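You operate a simulated robot arm through the tools that you are given. There is no shell and no other tool. Be economical: measure what you need, move in short steps, check, and stop when the job is done.

You run a simulated two-armed robot. Do the job below in one go: nothing can be reset, and whatever is moved stays where it is left.

JOB
Pick up the blue brush with one hand, pass it to the other hand and put it on the yellow board.

The check looks at the end state, three seconds after you hand in, the way a careful person would. Anything else that was tipped, shoved, dropped, spilled or broken makes it a failure.

ROBOT AND FRAMES
Two 7-joint arms with two-finger grippers on one trunk, on a base that drives. Base frame: it is fixed to the floor where the robot stands at the start and does not move with it; the origin is under the middle of the robot, x ahead of it, y to its left, z up. Lengths are in mm, angles in degrees, forces in N, time in s.
The left shoulder is at the start at [64, 216, 1169], the right one opposite. With the tool pointing down near the work surface each hand reaches from about 280 to 800 mm from the robot's upright axis, wherever it stands, measured 20 degrees to its own side. Places, roughly: yellow board (22x23 cm) [540, -1780, 880]. Payload 3.18 kg a hand.
The tool frame of a hand sits at the grasp point between the pads (the TCP): z along the fingers, y along the line on which they close. The tips reach 30 mm beyond it. Largest opening 144 mm; the body of the gripper starts 103 mm behind the TCP.
Orientation is that of the tool frame in the base frame, as a unit quaternion [x, y, z, w]. With the fingers straight down and closing along the base's y, the tool's x points along the base's -x, its y along +y and its z along -z.

CONTROLS
- The arms move only by the tool servo_tool. It takes "left_commands", "right_commands" or both (then of equal length, played together; a hand with none holds still); each is text: rows parted by semicolons, each of 7 numbers parted by spaces: the shift along the tool's x, y, z in mm, then the turn, a rotation vector about the tool's x, y, z in degrees, then the finger opening in mm, from 0 to 144. In form: dx dy dz ax ay az fingers; .... A call has 1 to 8 rows; each row is the pose to reach, as a shift and turn from the pose commanded when the call began, along the tool's axes at that moment. Rows are played at 5 a second. More than 50 mm and 8.6 degrees between two rows, or a gripper value outside its range, and nothing of the call is played. Where a pose cannot be reached the arm comes as near as it can. A force on the tool above 40 N (or 10 N above the force at the start of the call, whichever is more), or a blocked arm, ends the call early, and 0.2 s more pass. Each finger halts on what it meets, pressing with about 41 N; the grip force reading is that of the motor and also rises with nothing between the fingers. The clock runs only during rows and for 0.2 s after the last one: add rows that repeat a pose to give the fingers time. It gives the time, the measured TCP pose, the force on the tool (base axes), the opening and the grip force at its end, in the units of the frame above (readings bear some noise), with the torque about the TCP (base axes, N m) and any sound that the robot's microphone picked up, and new pictures: "pictures" is both (left out), scene, wrist or none (wrist: the cameras of the hands that moved).
- Cameras (640 x 400 px; columns grow to the right, rows downward): "scene" is now at [151.2, 19.6, 1362.6]; the picture's right is [0.21, -0.98, 0.00], its down [-0.51, -0.11, -0.85] and it looks along [0.84, 0.18, -0.52] (base axes); focal length 290 px, centre (320, 200). "left" rides on the left gripper at [76, -16, -143] in its tool frame; the picture's right is [0.21, 0.98, 0.00], its down [-0.84, 0.18, -0.51] and it looks along [-0.50, 0.11, 0.86] (tool axes); focal length 218 px, centre (320, 200). "right" rides on the right gripper at [76, 16, -143] in its tool frame; the picture's right is [-0.21, 0.98, 0.00], its down [-0.84, -0.18, -0.51] and it looks along [-0.50, -0.11, 0.86] (tool axes); focal length 218 px, centre (320, 200). There is no depth. A picture from a camera that has moved, and an enlarged one, comes with that camera's place and axes in the base frame and with its lens.
- raise_lower(by): slides the trunk up (or, below 0, down) by that many mm; the arms and the scene camera ride with it, the base frame stays. It gives what a move gives, with no picture.
- steer(legs): drives the robot by 1 to 6 legs, each [ahead, left, turn to the left] in mm, mm and degrees, along the robot's own axes; the way and the turn of a leg run together, so that a leg with both is an arc; at most 1500 mm and 180 degrees a leg. The arms and the cameras ride along, it lands a little off, and it stops where it bumps. It gives what a move gives, and a new picture of the scene camera.
- head_to(pan, tilt): turns the head with the scene camera to pan (to the left, within 80 degrees either way) and tilt (down, from -29 to 69), counted from straight ahead of the robot. It gives what a move gives, and a new picture of the scene camera.
- zoom(camera, box): a new picture of the part [left, top, right, bottom] of that camera's present view, enlarged. No time passes.
- close_job(): hands the job in; it is judged then, once.

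Go step by step. Nothing tells you exact positions but the pictures and the camera data: compare them with the known pose of the tool, close in by small moves and look again before you grip or let go. The budget is 120 turns and 260 pictures, counting those below and the enlarged ones. Unless the task says otherwise, let go and move clear before handing in, and close with one line.

The tools are called after "Call:" by a JSON object that holds its "name" and its "arguments". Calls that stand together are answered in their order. servo_tool: Moves the arms, as the interface text tells. Its arguments: {"type":"object","properties":{"left_commands":{"type":"string"},"right_commands":{"type":"string"},"pictures":{"type":"string","enum":["both","scene","wrist","none"]}},"required":[]} The other tools are called the same way: raise_lower (by) slides the trunk up or down; steer (legs) drives the base; head_to (pan, tilt) turns the head that bears the scene camera; zoom (camera, box) takes an enlarged picture of a part of a camera's view; close_job () hands the job in.

At the start:

```text
clock: 0.0
left_tcp_pos: [387.5, 307.8, 1169.9]
left_orientation: [0.0, 1.0, 0.0, 0.0]
left_contact_force: [-0.3, -1.0, -0.3]
left_ft_torque: [-0.01, 0.02, 0.02]
left_finger_gap: 144.3
left_grasp_force: 0.1
right_tcp_pos: [337.6, -55.8, 1105.5]
right_orientation: [0.001, 1.0, 0.0, -0.001]
right_contact_force: [0.1, 0.0, -0.8]
right_ft_torque: [-0.01, 0.0, 0.0]
right_finger_gap: 144.4
right_grasp_force: 0.0
trunk travel left (down, up): [-250.0, 119.0]
robot x, y, heading: [-0.6, -0.2, -0.4]
head pan, tilt: [12.2, 31.3]
```

scene: 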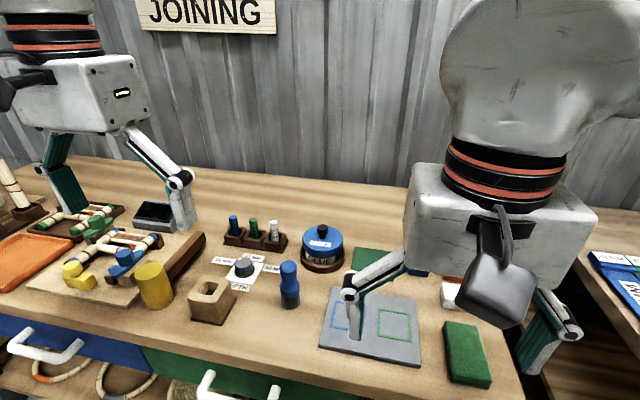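
right: 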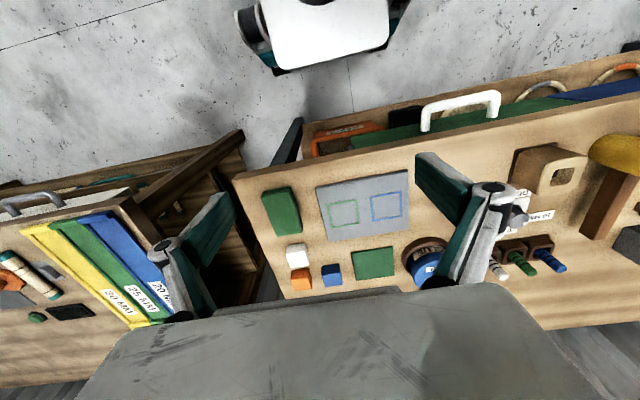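
left: 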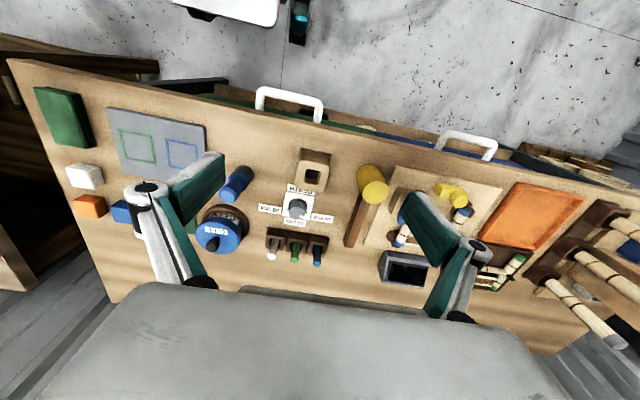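

I see a bench with a blue upright object, a blue pot, and small blue-capped items. I'll zoom in to tell which one is the brush.

Call:
{"name": "zoom", "arguments": {"camera": "scene", "box": [180, 190, 360, 330]}}

Call:
{"name": "zoom", "arguments": {"camera": "left", "box": [180, 140, 400, 280]}}

Call:
{"name": "head_to", "arguments": {"pan": -60, "tilt": 35}}

```text
2.86 times, centred on (270, 260) of scene
camera zoom: at [151.2, 19.6, 1362.6], right [0.21, -0.98, 0.0], down [-0.51, -0.11, -0.85], along [0.84, 0.18, -0.52], focal length 828 px, centre (463, 29)
```

zoom: 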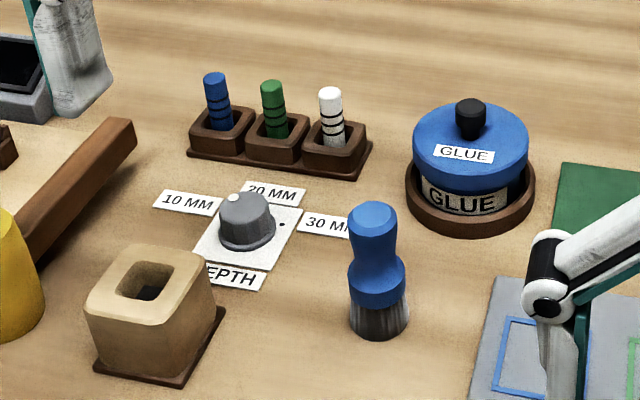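

```text
2.86 times, centred on (290, 210) of left
camera zoom: at [309.8, 291.3, 1313.3], right [-0.21, 0.98, 0.0], down [0.84, 0.18, 0.51], along [0.5, 0.11, -0.86], focal length 624 px, centre (406, 171)
```

zoom: 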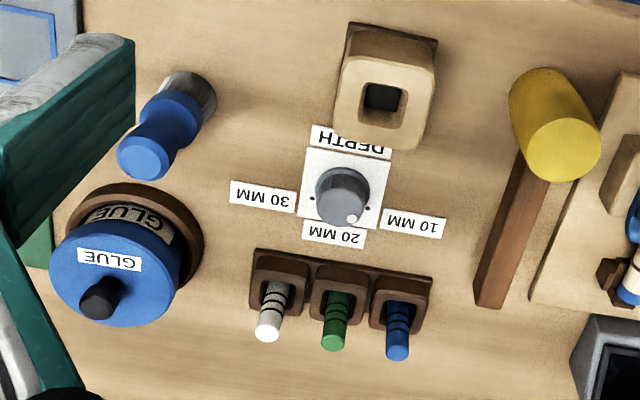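

```text
clock: 1.4
left_tcp_pos: [387.1, 308.3, 1171.2]
left_orientation: [0.0, 1.0, 0.0, 0.0]
left_contact_force: [-0.1, 0.8, -0.2]
left_ft_torque: [0.03, -0.01, -0.01]
left_finger_gap: 143.9
left_grasp_force: 0.1
right_tcp_pos: [338.2, -55.4, 1104.5]
right_orientation: [0.0, 1.0, -0.001, -0.001]
right_contact_force: [-0.1, -0.4, 0.6]
right_ft_torque: [-0.01, -0.02, -0.02]
right_finger_gap: 143.7
right_grasp_force: 0.1
trunk travel left (down, up): [-250.0, 119.0]
robot x, y, heading: [1.0, -0.8, -0.4]
head pan, tilt: [-60.0, 35.0]
camera scene: at [107.5, -75.6, 1356.9], right [-0.87, -0.5, 0.0], down [-0.29, 0.5, -0.82], along [0.41, -0.71, -0.57], focal length 290 px, centre (320, 200)
```

scene: 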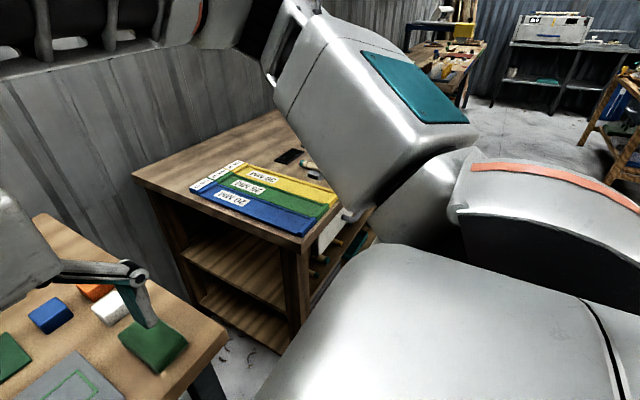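

The blue brush stands upright at about (546, 168), with its base at z≈848 and its top at about 958. I'll take it from above at the top with the left hand, so the right hand can grip lower down from the side. First I'll bring the left hand above it, turning it 90° about its axis.

Call:
{"name": "servo_tool", "arguments": {"left_commands": "-20 -17 10 0 0 8.4 100; -40 -35 20 0 0 16.8 100; -60 -52 30 0 0 25.2 100; -80 -70 40 0 0 33.6 100; -100 -88 50 0 0 42 100; -120 -105 60 0 0 50.4 100; -140 -122 70 0 0 58.8 100; -158 -140 80 0 0 67 100", "pictures": "none"}}

Call:
{"name": "head_to", "arguments": {"pan": 10, "tilt": 40}}

```text
clock: 3.2
left_tcp_pos: [490.3, 183.0, 1093.5]
left_orientation: [0.405, 0.893, 0.098, 0.167]
left_contact_force: [1.2, -0.2, -0.7]
left_ft_torque: [0.12, 0.01, -0.01]
left_finger_gap: 99.9
left_grasp_force: 0.0
left hand out of reach, approached as far as the arm can: row 2, 3, 4, 5, 6, 7, 8
right_tcp_pos: [339.6, -57.2, 1104.6]
right_orientation: [0.0, 1.0, 0.001, -0.002]
right_contact_force: [-0.3, -1.0, 0.0]
right_ft_torque: [0.09, 0.05, 0.02]
right_finger_gap: 144.0
right_grasp_force: 0.1
trunk travel left (down, up): [-250.0, 119.0]
robot x, y, heading: [-0.1, -2.1, -0.2]
head pan, tilt: [-60.0, 35.0]
```

```text
clock: 4.7
left_tcp_pos: [488.7, 184.5, 1092.7]
left_orientation: [0.405, 0.894, 0.095, 0.167]
left_contact_force: [0.0, 0.7, -0.6]
left_ft_torque: [0.01, 0.03, 0.01]
left_finger_gap: 99.9
left_grasp_force: 0.0
right_tcp_pos: [337.9, -55.7, 1106.3]
right_orientation: [0.0, 1.0, 0.0, -0.001]
right_contact_force: [0.2, -0.5, -0.3]
right_ft_torque: [0.0, -0.01, 0.0]
right_finger_gap: 144.0
right_grasp_force: 0.1
trunk travel left (down, up): [-250.0, 119.0]
robot x, y, heading: [0.6, 3.6, 0.0]
head pan, tilt: [10.0, 40.0]
camera scene: at [147.1, 15.2, 1349.3], right [0.17, -0.98, 0.0], down [-0.63, -0.11, -0.77], along [0.75, 0.13, -0.64], focal length 290 px, centre (320, 200)
```

scene: 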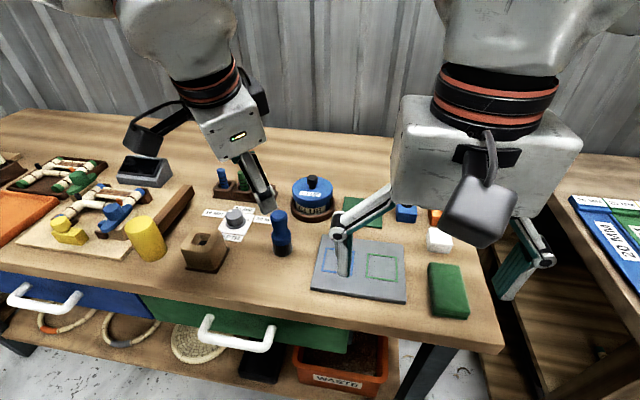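

The 90° turn isn't reachable here. I'll undo it and keep the left hand unrotated, which still leaves room for the right hand.

Call:
{"name": "servo_tool", "arguments": {"left_commands": "0 0 0 0 0 -8.4 100; 0 0 0 0 0 -16.8 100; 0 0 0 0 0 -25.2 100; 0 0 0 0 0 -33.6 100; 0 0 0 0 0 -42 100; 0 0 0 0 0 -50.4 100; 0 0 0 0 0 -58.8 100; 0 0 0 0 0 -67 100", "pictures": "none"}}

```text
clock: 6.5
left_tcp_pos: [489.0, 183.7, 1092.0]
left_orientation: [-0.157, 0.968, -0.013, 0.194]
left_contact_force: [0.1, 0.1, -0.6]
left_ft_torque: [-0.03, -0.03, 0.0]
left_finger_gap: 99.7
left_grasp_force: 0.1
right_tcp_pos: [337.4, -55.7, 1105.0]
right_orientation: [0.0, 1.0, 0.0, -0.001]
right_contact_force: [-0.1, -0.1, 0.0]
right_ft_torque: [0.0, 0.0, 0.03]
right_finger_gap: 143.9
right_grasp_force: 0.1
trunk travel left (down, up): [-250.0, 119.0]
robot x, y, heading: [-2.8, -1.0, -0.1]
head pan, tilt: [10.0, 40.0]
```

The limit was height, so I'll straighten the left tool while lowering it to just above the brush.

Call:
{"name": "servo_tool", "arguments": {"left_commands": "-4 -4 13 -0.2 3.8 3 100; -7 -9 26 -0.5 7.5 6 100; -11 -13 39 -0.7 11.3 9.1 100; -15 -17 52 -1 15 12.1 100; -18 -22 65 -1.2 18.8 15.2 100; -22 -26 78 -1.5 22.6 18.2 100; -22 -26 78 -1.5 22.6 18.2 100"}}

```text
clock: 8.1
left_tcp_pos: [543.4, 167.7, 1031.5]
left_orientation: [0.003, 1.0, 0.001, -0.002]
left_contact_force: [0.1, 0.0, 0.2]
left_ft_torque: [-0.02, 0.02, 0.02]
left_finger_gap: 99.8
left_grasp_force: 0.1
right_tcp_pos: [338.3, -56.9, 1105.7]
right_orientation: [0.0, 1.0, -0.001, -0.001]
right_contact_force: [0.0, -0.2, -0.3]
right_ft_torque: [-0.04, 0.02, -0.01]
right_finger_gap: 143.8
right_grasp_force: 0.1
trunk travel left (down, up): [-250.0, 119.0]
robot x, y, heading: [-0.1, -2.5, 0.1]
head pan, tilt: [10.0, 40.0]
camera scene: at [146.6, 15.5, 1349.5], right [0.17, -0.98, 0.0], down [-0.63, -0.11, -0.77], along [0.75, 0.13, -0.64], focal length 290 px, centre (320, 200)
camera left: at [466.9, 151.5, 1173.3], right [-0.2, 0.98, 0.0], down [0.85, 0.18, 0.5], along [0.49, 0.1, -0.86], focal length 218 px, centre (320, 200)
```

scene: 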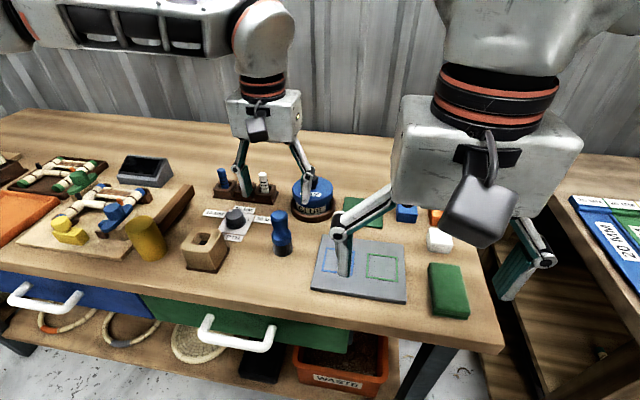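
left: 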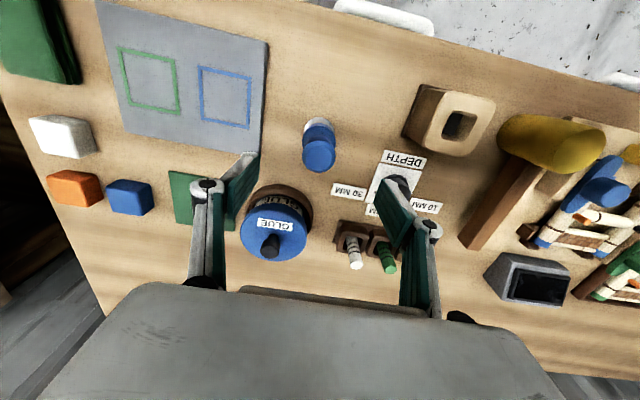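

Call:
{"name": "zoom", "arguments": {"camera": "left", "box": [270, 90, 370, 190]}}

Call:
{"name": "zoom", "arguments": {"camera": "scene", "box": [230, 190, 330, 270]}}

```text
4.00 times, centred on (320, 140) of left
camera zoom: at [466.9, 151.5, 1173.3], right [-0.2, 0.98, 0.0], down [0.85, 0.18, 0.5], along [0.49, 0.1, -0.86], focal length 873 px, centre (320, 440)
```

zoom: 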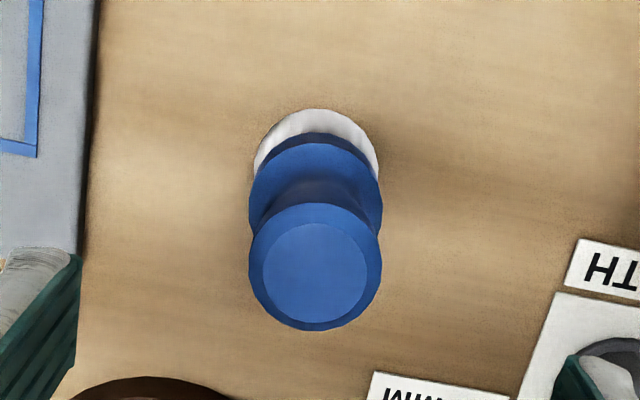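

```text
5.00 times, centred on (280, 230) of scene
camera zoom: at [146.6, 15.5, 1349.5], right [0.17, -0.98, 0.0], down [-0.63, -0.11, -0.77], along [0.75, 0.13, -0.64], focal length 1448 px, centre (520, 50)
```

zoom: 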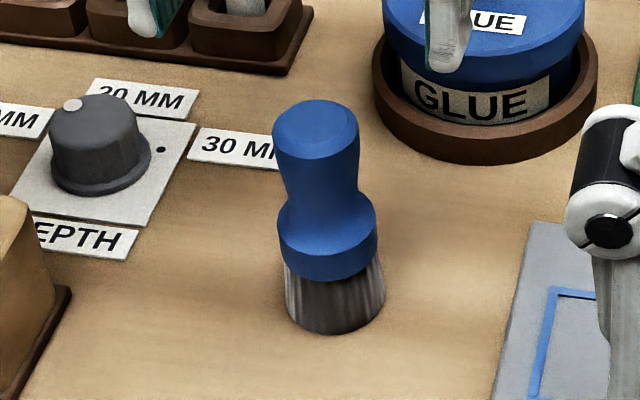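

The brush axis is at about (541, 165) with its top at z≈960. I'll lower the left hand to TCP z≈953 and close it.

Call:
{"name": "servo_tool", "arguments": {"left_commands": "2 -3 30 0 0 0 80; 2 -3 60 0 0 0 80; 2 -3 78 0 0 0 80; 2 -3 78 0 0 0 80", "pictures": "both"}}

```text
clock: 9.1
left_tcp_pos: [546.1, 164.4, 951.9]
left_orientation: [0.002, 1.0, 0.001, -0.002]
left_contact_force: [0.5, 0.5, 0.4]
left_ft_torque: [0.03, 0.01, -0.02]
left_finger_gap: 80.1
left_grasp_force: 0.2
right_tcp_pos: [338.4, -56.9, 1105.9]
right_orientation: [0.0, 1.0, 0.001, -0.001]
right_contact_force: [-0.1, 0.7, -0.2]
right_ft_torque: [0.0, 0.0, -0.01]
right_finger_gap: 143.8
right_grasp_force: 0.1
trunk travel left (down, up): [-250.0, 119.0]
robot x, y, heading: [-0.6, 1.4, -0.2]
head pan, tilt: [10.0, 40.0]
camera scene: at [146.9, 15.3, 1349.4], right [0.17, -0.98, 0.0], down [-0.63, -0.11, -0.77], along [0.75, 0.13, -0.64], focal length 290 px, centre (320, 200)
camera left: at [467.5, 148.0, 1094.6], right [-0.2, 0.98, 0.0], down [0.84, 0.18, 0.51], along [0.49, 0.11, -0.86], focal length 218 px, centre (320, 200)
```

scene: 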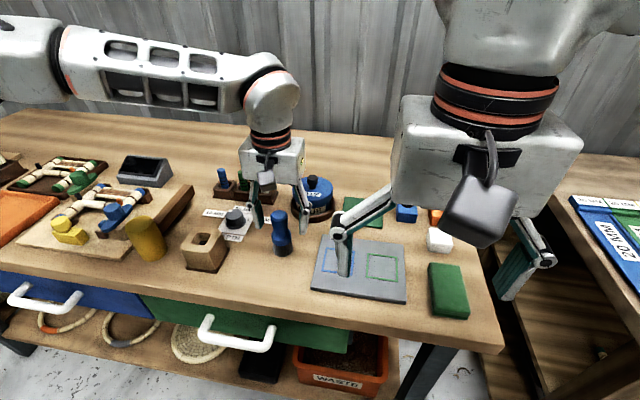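
left: 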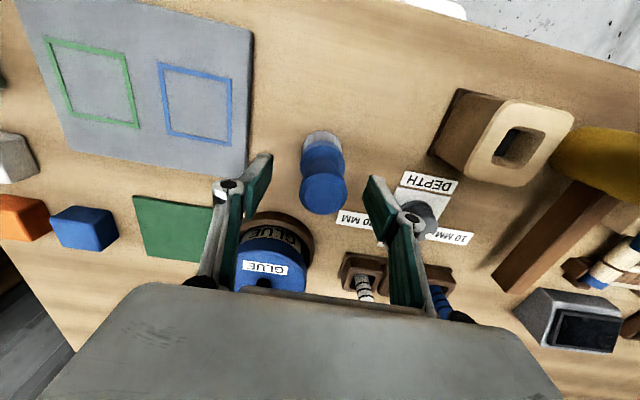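

The fingers straddle the brush. I'll make a small x correction and close.

Call:
{"name": "servo_tool", "arguments": {"left_commands": "6 1 0 0 0 0 80; 6 1 0 0 0 0 50; 6 1 0 0 0 0 20; 6 1 0 0 0 0 20; 6 1 0 0 0 0 20"}}

```text
clock: 10.2
left_tcp_pos: [537.7, 166.6, 952.4]
left_orientation: [0.001, 1.0, 0.001, -0.001]
left_contact_force: [-0.4, -0.5, 0.5]
left_ft_torque: [-0.01, 0.01, 0.06]
left_finger_gap: 30.8
left_grasp_force: 40.8
right_tcp_pos: [337.5, -56.7, 1106.0]
right_orientation: [0.0, 1.0, 0.0, 0.0]
right_contact_force: [0.3, 0.6, 0.0]
right_ft_torque: [0.0, -0.03, -0.02]
right_finger_gap: 143.8
right_grasp_force: 0.1
trunk travel left (down, up): [-250.0, 119.0]
robot x, y, heading: [-1.5, 1.2, 0.1]
head pan, tilt: [10.0, 40.0]
camera scene: at [147.1, 15.4, 1349.3], right [0.17, -0.98, 0.0], down [-0.63, -0.11, -0.77], along [0.75, 0.13, -0.64], focal length 290 px, centre (320, 200)
camera left: at [460.6, 149.0, 1095.6], right [-0.21, 0.98, 0.0], down [0.84, 0.18, 0.51], along [0.49, 0.11, -0.86], focal length 218 px, centre (320, 200)
```

scene: 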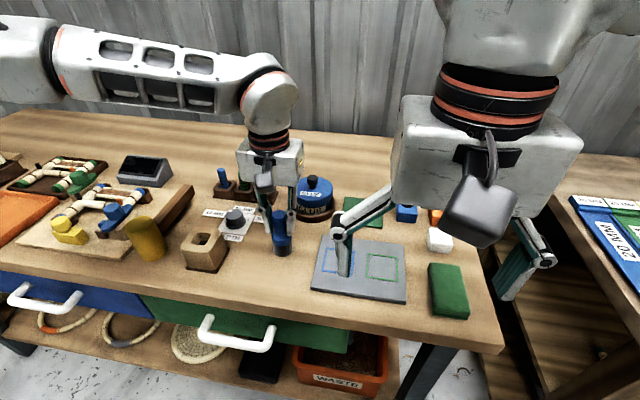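
left: 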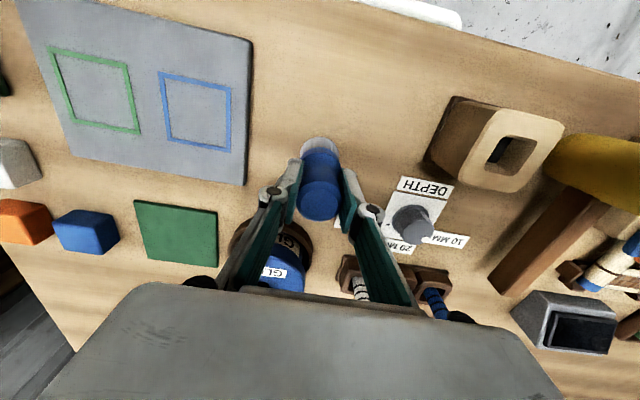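

The brush is gripped (gap 31). I'll lift it straight up.

Call:
{"name": "servo_tool", "arguments": {"left_commands": "0 0 -25 0 0 0 20; 0 0 -50 0 0 0 20; 0 0 -75 0 0 0 20; 0 0 -95 0 0 0 20", "pictures": "both"}}

```text
clock: 11.2
left_tcp_pos: [537.5, 167.2, 1045.9]
left_orientation: [0.001, 1.0, 0.001, -0.002]
left_contact_force: [-0.6, -0.3, -0.4]
left_ft_torque: [-0.01, -0.01, 0.0]
left_finger_gap: 30.7
left_grasp_force: 41.3
right_tcp_pos: [337.9, -56.9, 1105.8]
right_orientation: [0.0, 1.0, 0.0, -0.001]
right_contact_force: [0.1, -0.6, 0.5]
right_ft_torque: [-0.02, -0.04, -0.01]
right_finger_gap: 143.7
right_grasp_force: 0.1
trunk travel left (down, up): [-250.0, 119.0]
robot x, y, heading: [-3.2, -2.6, -0.2]
head pan, tilt: [10.0, 40.0]
camera scene: at [146.9, 15.3, 1349.4], right [0.17, -0.98, 0.0], down [-0.63, -0.11, -0.77], along [0.75, 0.13, -0.64], focal length 290 px, centre (320, 200)
camera left: at [460.2, 149.7, 1190.3], right [-0.2, 0.98, 0.0], down [0.84, 0.18, 0.51], along [0.49, 0.1, -0.86], focal length 218 px, centre (320, 200)
```

scene: 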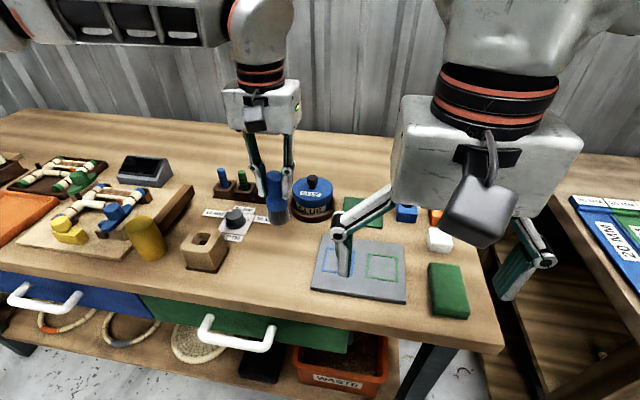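
left: 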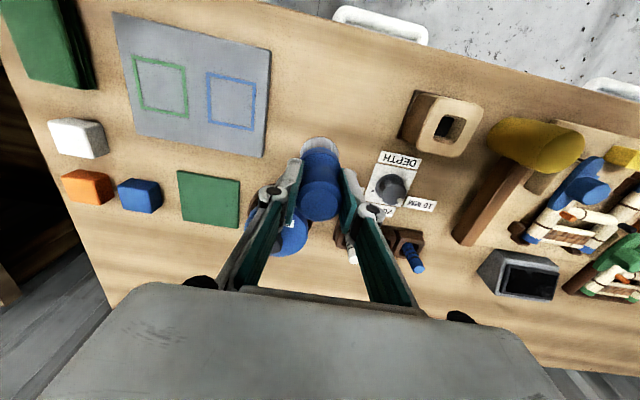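

The brush is lifted cleanly. I'll back away from the bench and look toward the yellow board.

Call:
{"name": "steer", "arguments": {"legs": [[-350, 0, 0]]}}

Call:
{"name": "head_to", "arguments": {"pan": -75, "tilt": 22}}

```text
clock: 13.5
left_tcp_pos: [190.2, 164.5, 1046.2]
left_orientation: [0.003, 1.0, 0.001, -0.001]
left_contact_force: [-0.1, -0.4, -0.3]
left_ft_torque: [0.0, 0.02, -0.01]
left_finger_gap: 30.6
left_grasp_force: 41.0
right_tcp_pos: [-9.5, -56.5, 1105.1]
right_orientation: [0.001, 1.0, 0.0, -0.001]
right_contact_force: [-1.0, 0.8, -0.3]
right_ft_torque: [-0.01, -0.05, -0.02]
right_finger_gap: 143.9
right_grasp_force: 0.0
trunk travel left (down, up): [-250.0, 119.0]
robot x, y, heading: [-347.1, -2.1, 0.0]
head pan, tilt: [10.0, 40.0]
camera scene: at [-201.5, 15.5, 1349.4], right [0.17, -0.99, 0.0], down [-0.63, -0.11, -0.77], along [0.76, 0.13, -0.64], focal length 290 px, centre (320, 200)
```

scene: 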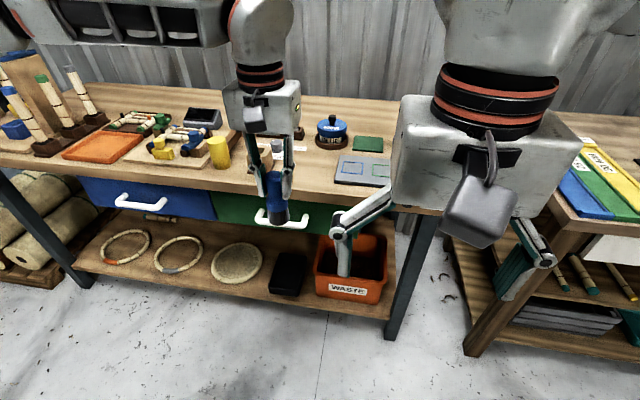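

```text
clock: 15.1
left_tcp_pos: [189.5, 165.4, 1045.8]
left_orientation: [0.004, 1.0, 0.001, -0.002]
left_contact_force: [0.2, 0.6, -0.5]
left_ft_torque: [0.03, -0.02, 0.02]
left_finger_gap: 30.6
left_grasp_force: 40.9
right_tcp_pos: [-9.7, -57.1, 1104.4]
right_orientation: [0.002, 1.0, 0.0, -0.001]
right_contact_force: [0.6, -0.2, 0.5]
right_ft_torque: [0.01, -0.02, 0.0]
right_finger_gap: 144.0
right_grasp_force: 0.1
trunk travel left (down, up): [-250.0, 119.0]
robot x, y, heading: [-345.5, 0.9, -0.3]
head pan, tilt: [-75.0, 22.0]
camera scene: at [-260.7, -88.7, 1377.5], right [-0.97, -0.26, 0.0], down [-0.1, 0.36, -0.93], along [0.24, -0.9, -0.37], focal length 290 px, centre (320, 200)
```

scene: 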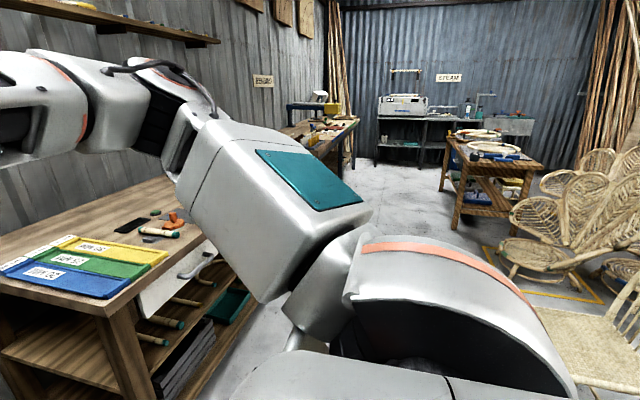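

The space here is clear. I'll bring the brush nearer the middle with the left hand. At the same time I'll turn the right hand so its fingers point left and 40° down, the first part of that turn now.

Call:
{"name": "servo_tool", "arguments": {"left_commands": "8 -9 0 0 0 0 20; 16 -18 0 0 0 0 20; 25 -28 0 0 0 0 20; 33 -37 0 0 0 0 20; 41 -46 0 0 0 0 20; 50 -56 0 0 0 0 20; 58 -65 0 0 0 0 20; 67 -75 0 0 0 0 20", "right_commands": "-8 -12 2 -3.16 -3.76 -6.77 100; -16 -24 4 -6.3 -7.5 -13.5 100; -24 -36 6 -9.5 -11.3 -20.3 100; -32 -48 8 -12.6 -15 -27.1 100; -40 -60 10 -15.8 -18.8 -33.8 100; -48 -72 12 -19 -22.6 -40.6 100; -56 -80 14 -22.1 -26.3 -47.4 100; -62 -80 15 -25.3 -30.1 -54.2 100", "pictures": "none"}}

Call:
{"name": "head_to", "arguments": {"pan": 0, "tilt": 40}}

```text
clock: 16.9
left_tcp_pos: [121.5, 92.7, 1047.5]
left_orientation: [0.004, 1.0, 0.001, -0.001]
left_contact_force: [0.7, 0.1, -0.6]
left_ft_torque: [-0.02, 0.01, 0.02]
left_finger_gap: 30.8
left_grasp_force: 40.8
right_tcp_pos: [49.3, -134.4, 1091.7]
right_orientation: [-0.429, 0.848, 0.201, 0.239]
right_contact_force: [-0.5, -0.5, -0.3]
right_ft_torque: [-0.02, -0.03, -0.01]
right_finger_gap: 99.9
right_grasp_force: 0.1
right hand out of reach, approached as far as the arm can: row 8
trunk travel left (down, up): [-250.0, 119.0]
robot x, y, heading: [-347.2, 2.7, -0.1]
head pan, tilt: [-75.0, 22.0]
```

```text
clock: 18.4
left_tcp_pos: [122.6, 91.7, 1046.9]
left_orientation: [0.003, 1.0, 0.001, -0.002]
left_contact_force: [0.9, -0.4, -0.3]
left_ft_torque: [-0.03, 0.02, 0.0]
left_finger_gap: 30.6
left_grasp_force: 41.9
right_tcp_pos: [49.2, -134.6, 1090.9]
right_orientation: [-0.427, 0.849, 0.2, 0.238]
right_contact_force: [-0.7, -0.1, -0.7]
right_ft_torque: [0.03, 0.03, 0.0]
right_finger_gap: 100.0
right_grasp_force: 0.0
trunk travel left (down, up): [-250.0, 119.0]
robot x, y, heading: [-348.9, 0.3, -0.2]
head pan, tilt: [0.0, 40.0]
camera scene: at [-199.5, 0.6, 1349.3], right [0.0, -1.0, 0.0], down [-0.64, 0.0, -0.77], along [0.77, 0.0, -0.64], focal length 290 px, centre (320, 200)
```

scene: 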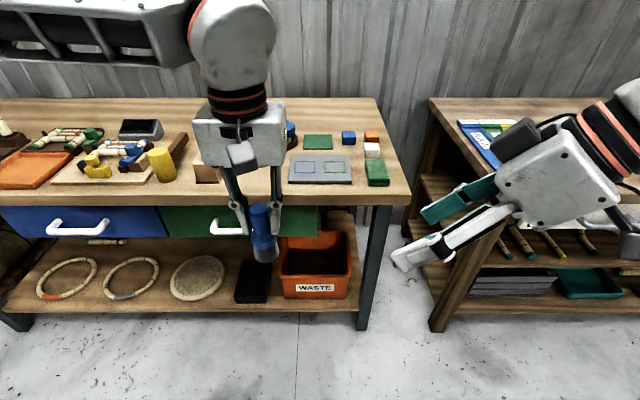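

Both arms are fine. I'll finish turning the right hand while moving it to a point about 160 mm short of the brush.

Call:
{"name": "servo_tool", "arguments": {"right_commands": "-19 3 14 -2.1 -2.5 -4.6 100; -38 5 28 -4.3 -5.1 -9.2 100; -57 8 41 -6.4 -7.6 -13.8 100; -76 11 55 -8.6 -10.2 -18.4 100; -95 13 69 -10.7 -12.7 -23 100; -95 13 69 -10.7 -12.7 -23 100"}}

```text
clock: 19.8
left_tcp_pos: [121.8, 92.7, 1046.9]
left_orientation: [0.004, 1.0, 0.0, -0.002]
left_contact_force: [0.3, 0.7, -0.9]
left_ft_torque: [-0.04, -0.01, 0.03]
left_finger_gap: 31.0
left_grasp_force: 40.7
right_tcp_pos: [56.5, -78.1, 1131.0]
right_orientation: [-0.49, 0.763, 0.244, 0.343]
right_contact_force: [-0.9, 0.9, -1.0]
right_ft_torque: [-0.06, -0.04, -0.04]
right_finger_gap: 99.9
right_grasp_force: 0.1
right hand out of reach, approached as far as the arm can: row 1, 2, 3, 4, 5, 6
trunk travel left (down, up): [-250.0, 119.0]
robot x, y, heading: [-349.2, -1.0, -0.2]
head pan, tilt: [0.0, 40.0]
camera scene: at [-199.7, 1.7, 1349.3], right [0.0, -1.0, 0.0], down [-0.64, 0.0, -0.77], along [0.77, 0.0, -0.64], focal length 290 px, centre (320, 200)
camera right: at [-20.0, -217.6, 1164.5], right [-0.84, 0.51, 0.19], down [0.26, 0.06, 0.96], along [0.48, 0.86, -0.18], focal length 218 px, centre (320, 200)
```

scene: 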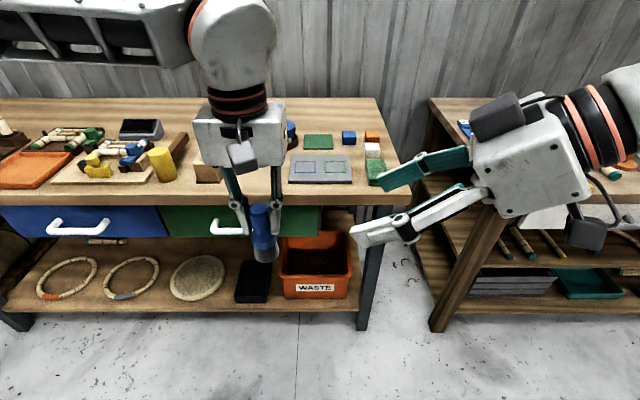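
right: 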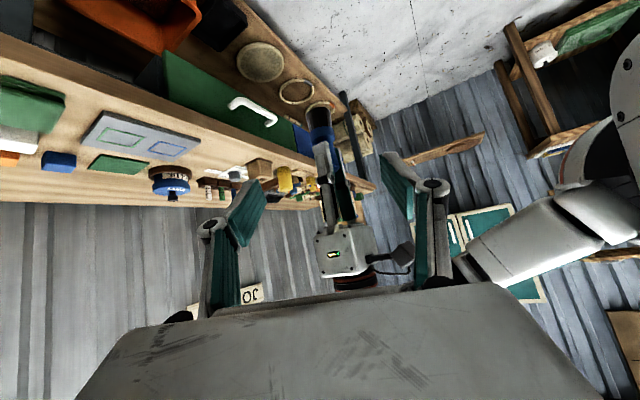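

The right hand has reached a usable direction (about 68° left, 40° down) and only the position lags. I'll test how far it can advance along its fingers while the left brings the brush closer.

Call:
{"name": "servo_tool", "arguments": {"right_commands": "0 0 15 0 0 0 100; 0 0 30 0 0 0 100; 0 0 45 0 0 0 100; 0 0 60 0 0 0 100", "pictures": "none"}}

```text
clock: 20.8
left_tcp_pos: [121.3, 92.4, 1046.7]
left_orientation: [0.003, 1.0, 0.001, -0.002]
left_contact_force: [-0.7, -0.2, -0.6]
left_ft_torque: [-0.02, 0.02, 0.0]
left_finger_gap: 30.8
left_grasp_force: 41.0
right_tcp_pos: [78.8, -40.6, 1090.7]
right_orientation: [-0.49, 0.764, 0.244, 0.342]
right_contact_force: [0.2, 0.1, -0.2]
right_ft_torque: [-0.01, 0.01, 0.0]
right_finger_gap: 99.7
right_grasp_force: 0.1
trunk travel left (down, up): [-250.0, 119.0]
robot x, y, heading: [-351.4, 1.1, -0.1]
head pan, tilt: [0.0, 40.0]
```

The right hand can advance in this orientation. I'll turn the left about its own axis by 22° so its fingers line up with the right's approach, and bring the right to about 75 mm short of the brush.

Call:
{"name": "servo_tool", "arguments": {"left_commands": "0 0 0 0 0 5.5 20; 0 0 0 0 0 11 20; 0 0 0 0 0 16.5 20; 0 0 0 0 0 22 20; 0 0 0 0 0 22 20", "right_commands": "-2 2 25 0 0 0 90; -4 4 50 0 0 0 90; -7 6 75 0 0 0 90; -9 8 100 0 0 0 90; -9 8 100 0 0 0 90"}}

```text
clock: 22.0
left_tcp_pos: [122.2, 90.4, 1046.6]
left_orientation: [0.195, 0.981, 0.0, -0.002]
left_contact_force: [0.3, -0.6, -1.4]
left_ft_torque: [0.03, 0.0, -0.01]
left_finger_gap: 30.8
left_grasp_force: 41.6
right_tcp_pos: [99.0, 38.7, 1033.6]
right_orientation: [-0.49, 0.764, 0.244, 0.342]
right_contact_force: [-0.8, -0.1, -0.2]
right_ft_torque: [-0.04, 0.03, -0.02]
right_finger_gap: 90.1
right_grasp_force: 0.1
trunk travel left (down, up): [-250.0, 119.0]
robot x, y, heading: [-344.0, 1.3, -0.4]
head pan, tilt: [0.0, 40.0]
camera scene: at [-199.8, 0.4, 1349.4], right [0.0, -1.0, 0.0], down [-0.64, 0.0, -0.77], along [0.77, 0.0, -0.64], focal length 290 px, centre (320, 200)
camera right: at [22.3, -100.5, 1067.7], right [-0.84, 0.51, 0.2], down [0.26, 0.06, 0.96], along [0.48, 0.86, -0.18], focal length 218 px, centre (320, 200)
camera left: at [44.2, 103.2, 1190.0], right [0.18, 0.98, 0.0], down [0.85, -0.16, 0.5], along [0.5, -0.09, -0.86], focal length 218 px, centre (320, 200)
```

scene: 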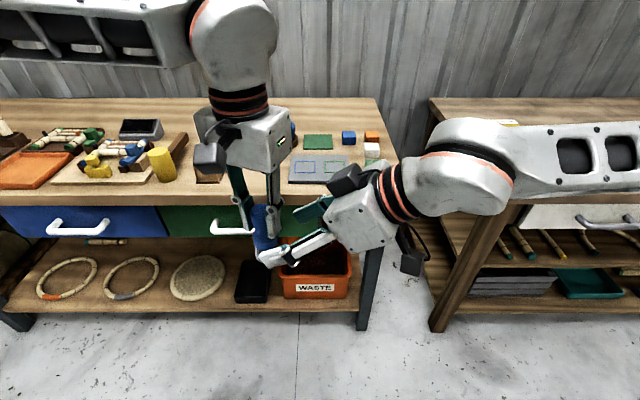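
right: 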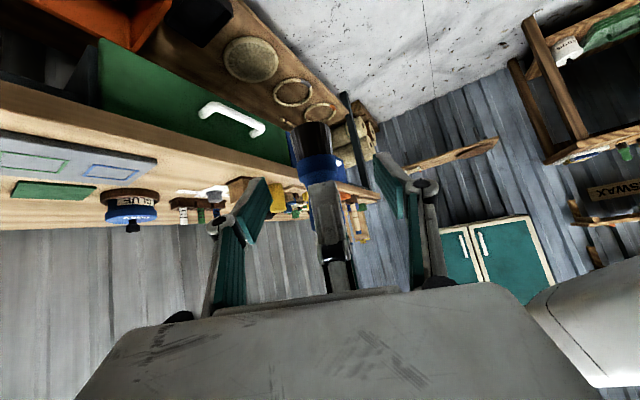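
left: 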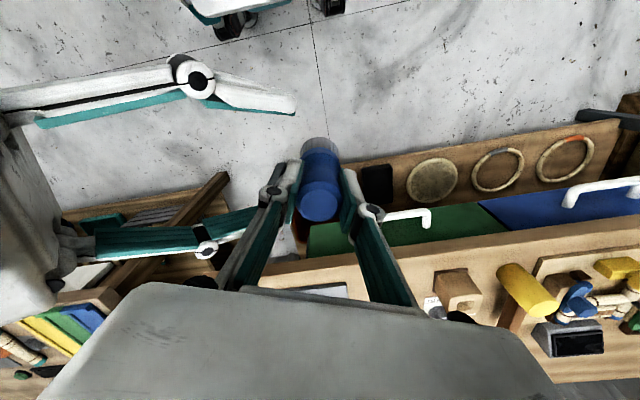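

Call:
{"name": "zoom", "arguments": {"camera": "right", "box": [250, 100, 390, 220]}}

```text
3.33 times, centred on (320, 160) of right
camera zoom: at [22.3, -100.5, 1067.7], right [-0.84, 0.51, 0.2], down [0.26, 0.06, 0.96], along [0.48, 0.86, -0.18], focal length 728 px, centre (320, 333)
```

zoom: 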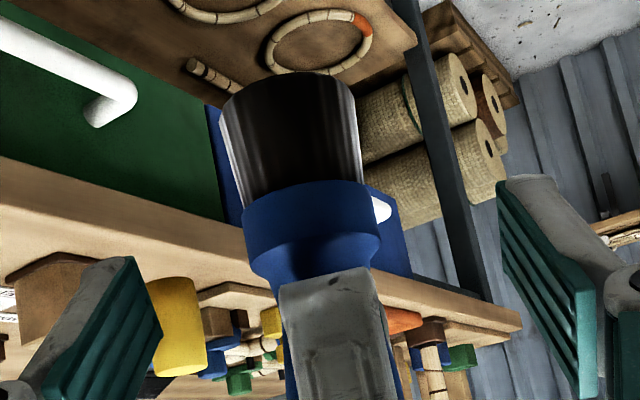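

The brush sits centred between the right fingers, with the blue ferrule band as the grip target. I'll advance the rest of the way and look before closing.

Call:
{"name": "servo_tool", "arguments": {"right_commands": "-1 0 20 0 0 0 90; -1 0 40 0 0 0 90; -2 0 60 0 0 0 90; -2 0 73 0 0 0 90; -2 0 73 0 0 0 90"}}

```text
clock: 23.2
left_tcp_pos: [121.9, 90.7, 1046.0]
left_orientation: [0.195, 0.981, 0.001, -0.002]
left_contact_force: [-0.1, 1.0, -1.0]
left_ft_torque: [-0.01, 0.04, 0.0]
left_finger_gap: 30.7
left_grasp_force: 41.1
right_tcp_pos: [121.8, 90.9, 988.9]
right_orientation: [-0.489, 0.764, 0.243, 0.342]
right_contact_force: [-0.4, 0.9, 0.3]
right_ft_torque: [0.01, 0.0, -0.02]
right_finger_gap: 89.8
right_grasp_force: 0.1
trunk travel left (down, up): [-250.0, 119.0]
robot x, y, heading: [-346.4, 1.5, -0.3]
head pan, tilt: [0.0, 40.0]
camera scene: at [-199.6, 0.6, 1349.4], right [0.0, -1.0, 0.0], down [-0.64, 0.0, -0.77], along [0.77, 0.0, -0.64], focal length 290 px, centre (320, 200)
camera right: at [45.4, -47.9, 1022.2], right [-0.84, 0.51, 0.2], down [0.26, 0.06, 0.96], along [0.48, 0.86, -0.18], focal length 218 px, centre (320, 200)
```

scene: 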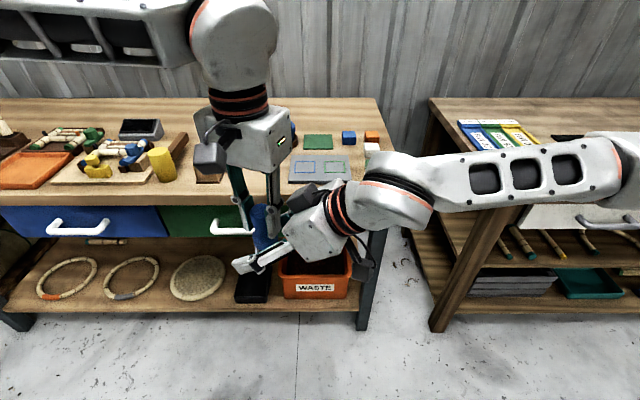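
right: 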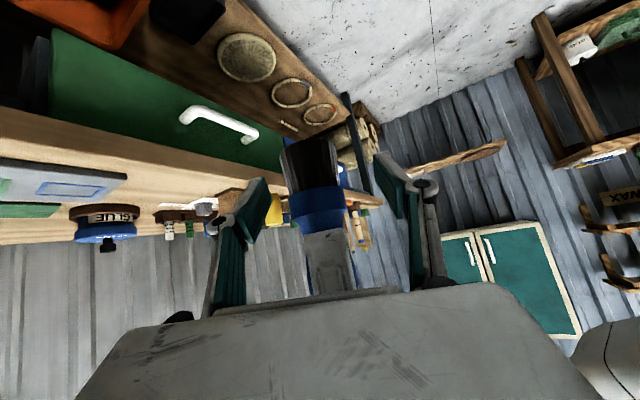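

The right fingers surround the band. I'll raise them about 5 mm onto the band and close.

Call:
{"name": "servo_tool", "arguments": {"right_commands": "-4 0 -3 0 0 0 90; -4 0 -3 0 0 0 60; -4 0 -3 0 0 0 30; -4 0 -3 0 0 0 20; -4 0 -3 0 0 0 20; -4 0 -3 0 0 0 20"}}

```text
clock: 24.6
left_tcp_pos: [120.0, 90.0, 1046.1]
left_orientation: [0.194, 0.981, 0.001, -0.003]
left_contact_force: [-17.8, 8.3, 3.5]
left_ft_torque: [0.34, 0.73, -0.02]
left_finger_gap: 30.8
left_grasp_force: 41.5
right_tcp_pos: [124.0, 89.8, 994.0]
right_orientation: [-0.489, 0.765, 0.243, 0.342]
right_contact_force: [18.2, -7.4, -2.2]
right_ft_torque: [0.04, 0.16, 0.04]
right_finger_gap: 40.2
right_grasp_force: 41.2
trunk travel left (down, up): [-250.0, 119.0]
robot x, y, heading: [-347.0, 2.9, -0.1]
head pan, tilt: [0.0, 40.0]
camera scene: at [-199.5, 0.7, 1349.3], right [0.0, -1.0, 0.0], down [-0.64, 0.0, -0.77], along [0.77, 0.0, -0.64], focal length 290 px, centre (320, 200)
camera right: at [46.4, -48.1, 1027.6], right [-0.83, 0.52, 0.19], down [0.26, 0.06, 0.96], along [0.49, 0.85, -0.18], focal length 218 px, centre (320, 200)
```

scene: 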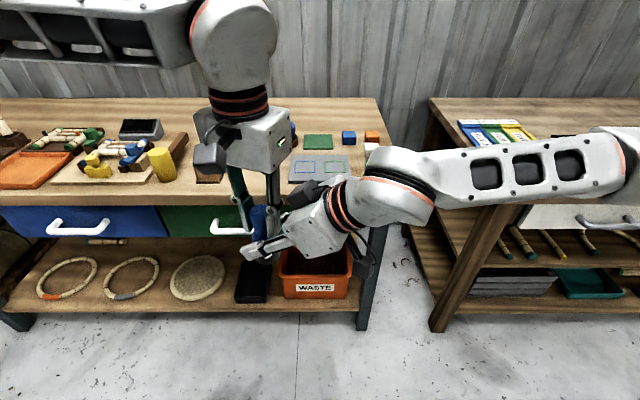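
right: 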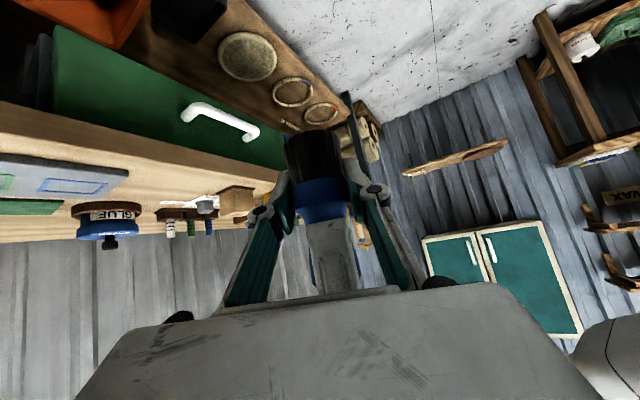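

The right grip holds at 40 mm. I'll open the left a little and raise it clear.

Call:
{"name": "servo_tool", "arguments": {"left_commands": "0 0 0 0 0 0 36; 0 0 0 0 0 0 52; 0 0 0 0 0 0 56; 0 0 -10 0 0 0 56; 0 0 -25 0 0 0 56; 0 0 -45 0 0 0 56; 0 0 -65 0 0 0 56"}}

```text
clock: 26.2
left_tcp_pos: [121.1, 90.7, 1112.0]
left_orientation: [0.195, 0.981, 0.001, -0.002]
left_contact_force: [0.4, 0.4, 0.0]
left_ft_torque: [0.01, -0.03, 0.01]
left_finger_gap: 56.3
left_grasp_force: 0.0
right_tcp_pos: [122.3, 92.2, 993.8]
right_orientation: [-0.49, 0.764, 0.244, 0.341]
right_contact_force: [-0.1, 0.3, -0.2]
right_ft_torque: [-0.01, 0.06, 0.0]
right_finger_gap: 39.9
right_grasp_force: 40.7
trunk travel left (down, up): [-250.0, 119.0]
robot x, y, heading: [-347.8, -1.8, -0.3]
head pan, tilt: [0.0, 40.0]
camera scene: at [-199.8, 0.7, 1349.4], right [0.0, -1.0, 0.0], down [-0.64, 0.0, -0.77], along [0.77, 0.0, -0.64], focal length 290 px, centre (320, 200)
camera left: at [44.8, 104.2, 1254.9], right [0.18, 0.98, 0.0], down [0.85, -0.16, 0.5], along [0.5, -0.09, -0.86], focal length 218 px, centre (320, 200)
```

scene: 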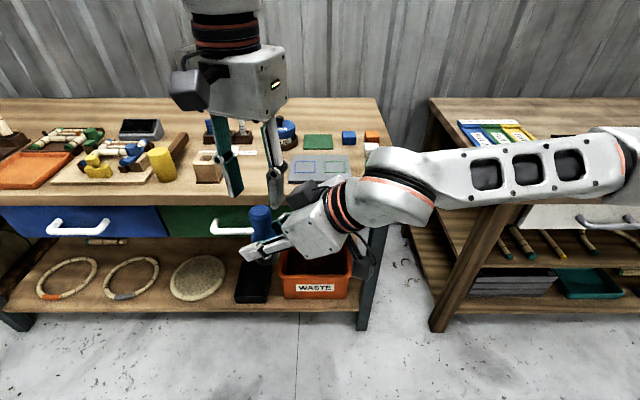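
left: 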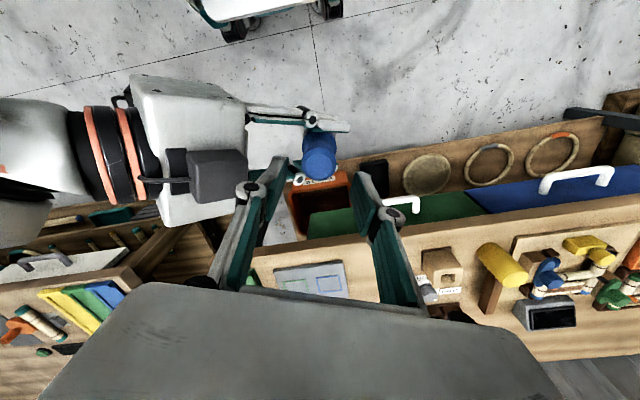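

The handover worked and the right hand holds the brush alone. I'll move the left hand aside and look right before driving.

Call:
{"name": "servo_tool", "arguments": {"left_commands": "19 24 -5 0 0 0 56; 38 49 -5 0 0 0 56; 57 73 -5 0 0 0 56; 76 98 -5 0 0 0 56; 95 122 -5 0 0 0 56; 114 147 -5 0 0 0 56", "pictures": "none"}}

Call:
{"name": "head_to", "arguments": {"pan": -55, "tilt": 20}}

```text
clock: 27.6
left_tcp_pos: [80.4, 240.7, 1116.2]
left_orientation: [0.194, 0.981, 0.001, -0.002]
left_contact_force: [0.3, 0.0, 0.2]
left_ft_torque: [0.04, 0.03, -0.03]
left_finger_gap: 55.9
left_grasp_force: 0.1
left hand out of reach, approached as far as the arm can: row 6
right_tcp_pos: [124.1, 90.3, 993.2]
right_orientation: [-0.49, 0.764, 0.245, 0.341]
right_contact_force: [-0.1, 0.1, -0.4]
right_ft_torque: [0.02, 0.0, 0.01]
right_finger_gap: 39.8
right_grasp_force: 41.0
trunk travel left (down, up): [-250.0, 119.0]
robot x, y, heading: [-346.9, 0.1, -0.1]
head pan, tilt: [0.0, 40.0]
```

```text
clock: 28.8
left_tcp_pos: [79.6, 241.3, 1115.4]
left_orientation: [0.195, 0.981, 0.001, -0.002]
left_contact_force: [0.2, 0.4, 0.0]
left_ft_torque: [0.01, 0.04, 0.04]
left_finger_gap: 55.8
left_grasp_force: 0.1
right_tcp_pos: [121.7, 90.4, 993.0]
right_orientation: [-0.49, 0.764, 0.244, 0.342]
right_contact_force: [0.3, -0.1, -0.2]
right_ft_torque: [0.0, -0.04, 0.0]
right_finger_gap: 39.7
right_grasp_force: 41.3
trunk travel left (down, up): [-250.0, 119.0]
robot x, y, heading: [-349.0, -1.0, -0.3]
head pan, tilt: [-55.0, 20.0]
camera scene: at [-231.3, -75.5, 1380.7], right [-0.82, -0.57, 0.0], down [-0.2, 0.28, -0.94], along [0.54, -0.77, -0.34], focal length 290 px, centre (320, 200)
```

scene: 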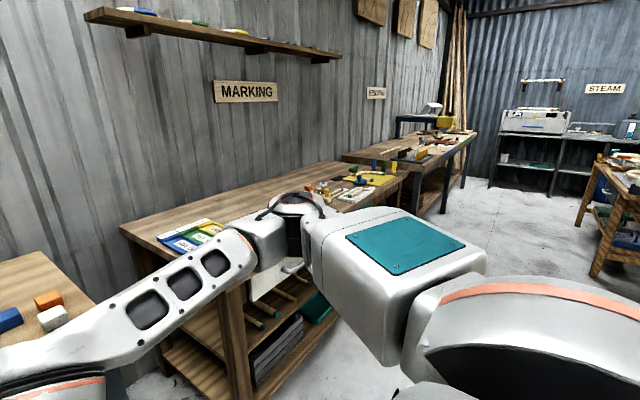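

The yellow board is at the far end of the marking table. I'll zoom in to check what's on and around it.

Call:
{"name": "zoom", "arguments": {"camera": "scene", "box": [290, 140, 430, 230]}}

Call:
{"name": "steer", "arguments": {"legs": [[0, -1300, 0]]}}

```text
4.44 times, centred on (360, 185) of scene
camera zoom: at [-231.3, -75.5, 1380.7], right [-0.82, -0.57, 0.0], down [-0.2, 0.28, -0.94], along [0.54, -0.77, -0.34], focal length 1288 px, centre (142, 267)
```

zoom: 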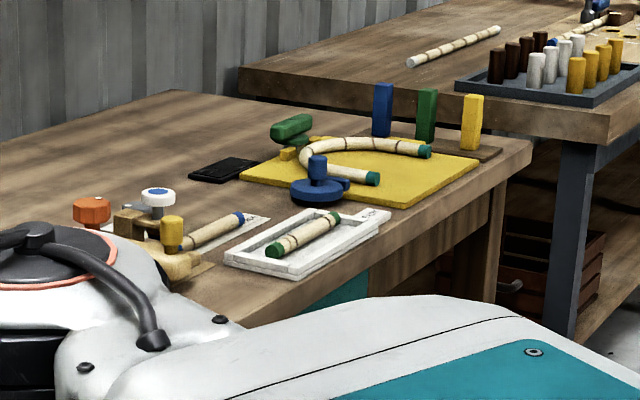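

```text
clock: 40.1
left_tcp_pos: [60.2, -1035.5, 1115.5]
left_orientation: [0.213, 0.977, 0.001, -0.002]
left_contact_force: [-0.8, -0.5, 0.2]
left_ft_torque: [0.01, 0.0, 0.02]
left_finger_gap: 56.2
left_grasp_force: 0.1
right_tcp_pos: [97.3, -1185.9, 993.4]
right_orientation: [-0.475, 0.773, 0.237, 0.346]
right_contact_force: [-0.6, 0.4, 0.0]
right_ft_torque: [0.01, 0.0, -0.02]
right_finger_gap: 40.0
right_grasp_force: 40.8
trunk travel left (down, up): [-250.0, 119.0]
robot x, y, heading: [-376.3, -1259.0, -2.3]
head pan, tilt: [-55.0, 20.0]
camera scene: at [-262.4, -1339.0, 1380.7], right [-0.84, -0.54, 0.0], down [-0.18, 0.29, -0.94], along [0.51, -0.79, -0.34], focal length 290 px, centre (320, 200)
```

scene: 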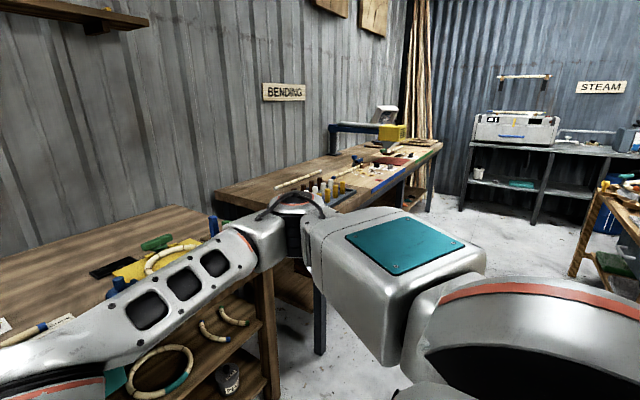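

There's a bent piece on the board, plus blocks beside it. I'll continue right until I face the board and look at it square on.

Call:
{"name": "steer", "arguments": {"legs": [[0, -480, 2.3]]}}

Call:
{"name": "head_to", "arguments": {"pan": 0, "tilt": 32}}

```text
clock: 44.7
left_tcp_pos: [42.2, -1489.1, 1115.7]
left_orientation: [0.193, 0.981, 0.001, -0.001]
left_contact_force: [-0.2, -0.4, 0.2]
left_ft_torque: [0.0, 0.01, 0.04]
left_finger_gap: 56.0
left_grasp_force: 0.0
right_tcp_pos: [84.2, -1637.5, 992.6]
right_orientation: [-0.491, 0.763, 0.244, 0.342]
right_contact_force: [-0.3, 0.1, 0.8]
right_ft_torque: [-0.01, -0.03, 0.02]
right_finger_gap: 40.0
right_grasp_force: 41.1
trunk travel left (down, up): [-250.0, 119.0]
robot x, y, heading: [-382.4, -1729.4, -0.1]
head pan, tilt: [-55.0, 20.0]
camera scene: at [-269.0, -1806.0, 1380.7], right [-0.82, -0.57, 0.0], down [-0.2, 0.28, -0.94], along [0.54, -0.77, -0.34], focal length 290 px, centre (320, 200)
```

scene: 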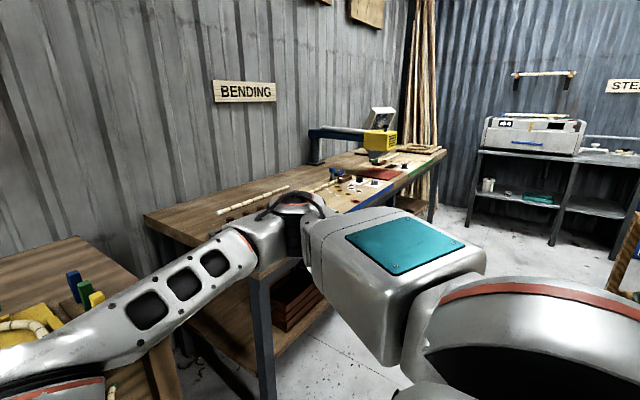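

```text
clock: 46.0
left_tcp_pos: [40.7, -1488.4, 1115.7]
left_orientation: [0.192, 0.981, 0.0, -0.002]
left_contact_force: [-0.1, -0.2, 0.0]
left_ft_torque: [0.01, 0.02, 0.03]
left_finger_gap: 56.1
left_grasp_force: 0.0
right_tcp_pos: [83.8, -1636.9, 992.8]
right_orientation: [-0.491, 0.763, 0.244, 0.341]
right_contact_force: [-0.3, -0.4, -0.4]
right_ft_torque: [0.0, -0.02, 0.02]
right_finger_gap: 40.0
right_grasp_force: 40.6
trunk travel left (down, up): [-250.0, 119.0]
robot x, y, heading: [-385.1, -1728.4, 0.1]
head pan, tilt: [0.0, 32.0]
camera scene: at [-232.8, -1729.6, 1361.5], right [0.0, -1.0, 0.0], down [-0.53, 0.0, -0.85], along [0.85, 0.0, -0.53], focal length 290 px, centre (320, 200)
```

scene: 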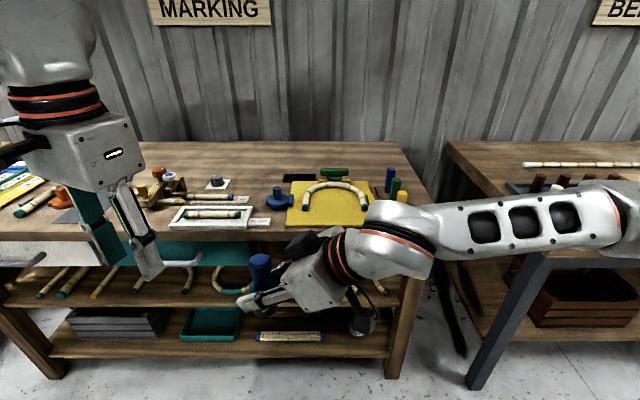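

Call:
{"name": "zoom", "arguments": {"camera": "scene", "box": [240, 150, 430, 260]}}

```text
3.37 times, centred on (335, 205) of scene
camera zoom: at [-232.8, -1729.6, 1361.5], right [0.0, -1.0, 0.0], down [-0.53, 0.0, -0.85], along [0.85, 0.0, -0.53], focal length 976 px, centre (270, 183)
```

zoom: 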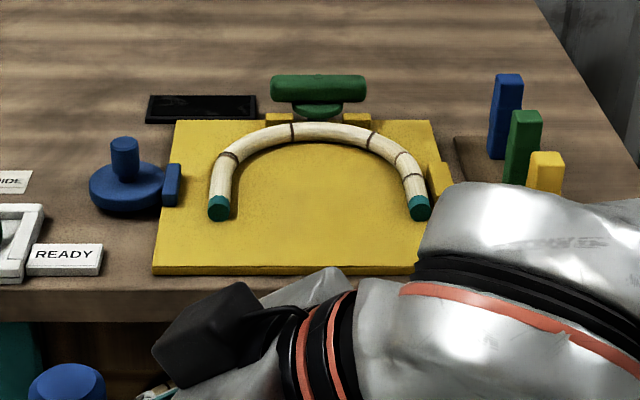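

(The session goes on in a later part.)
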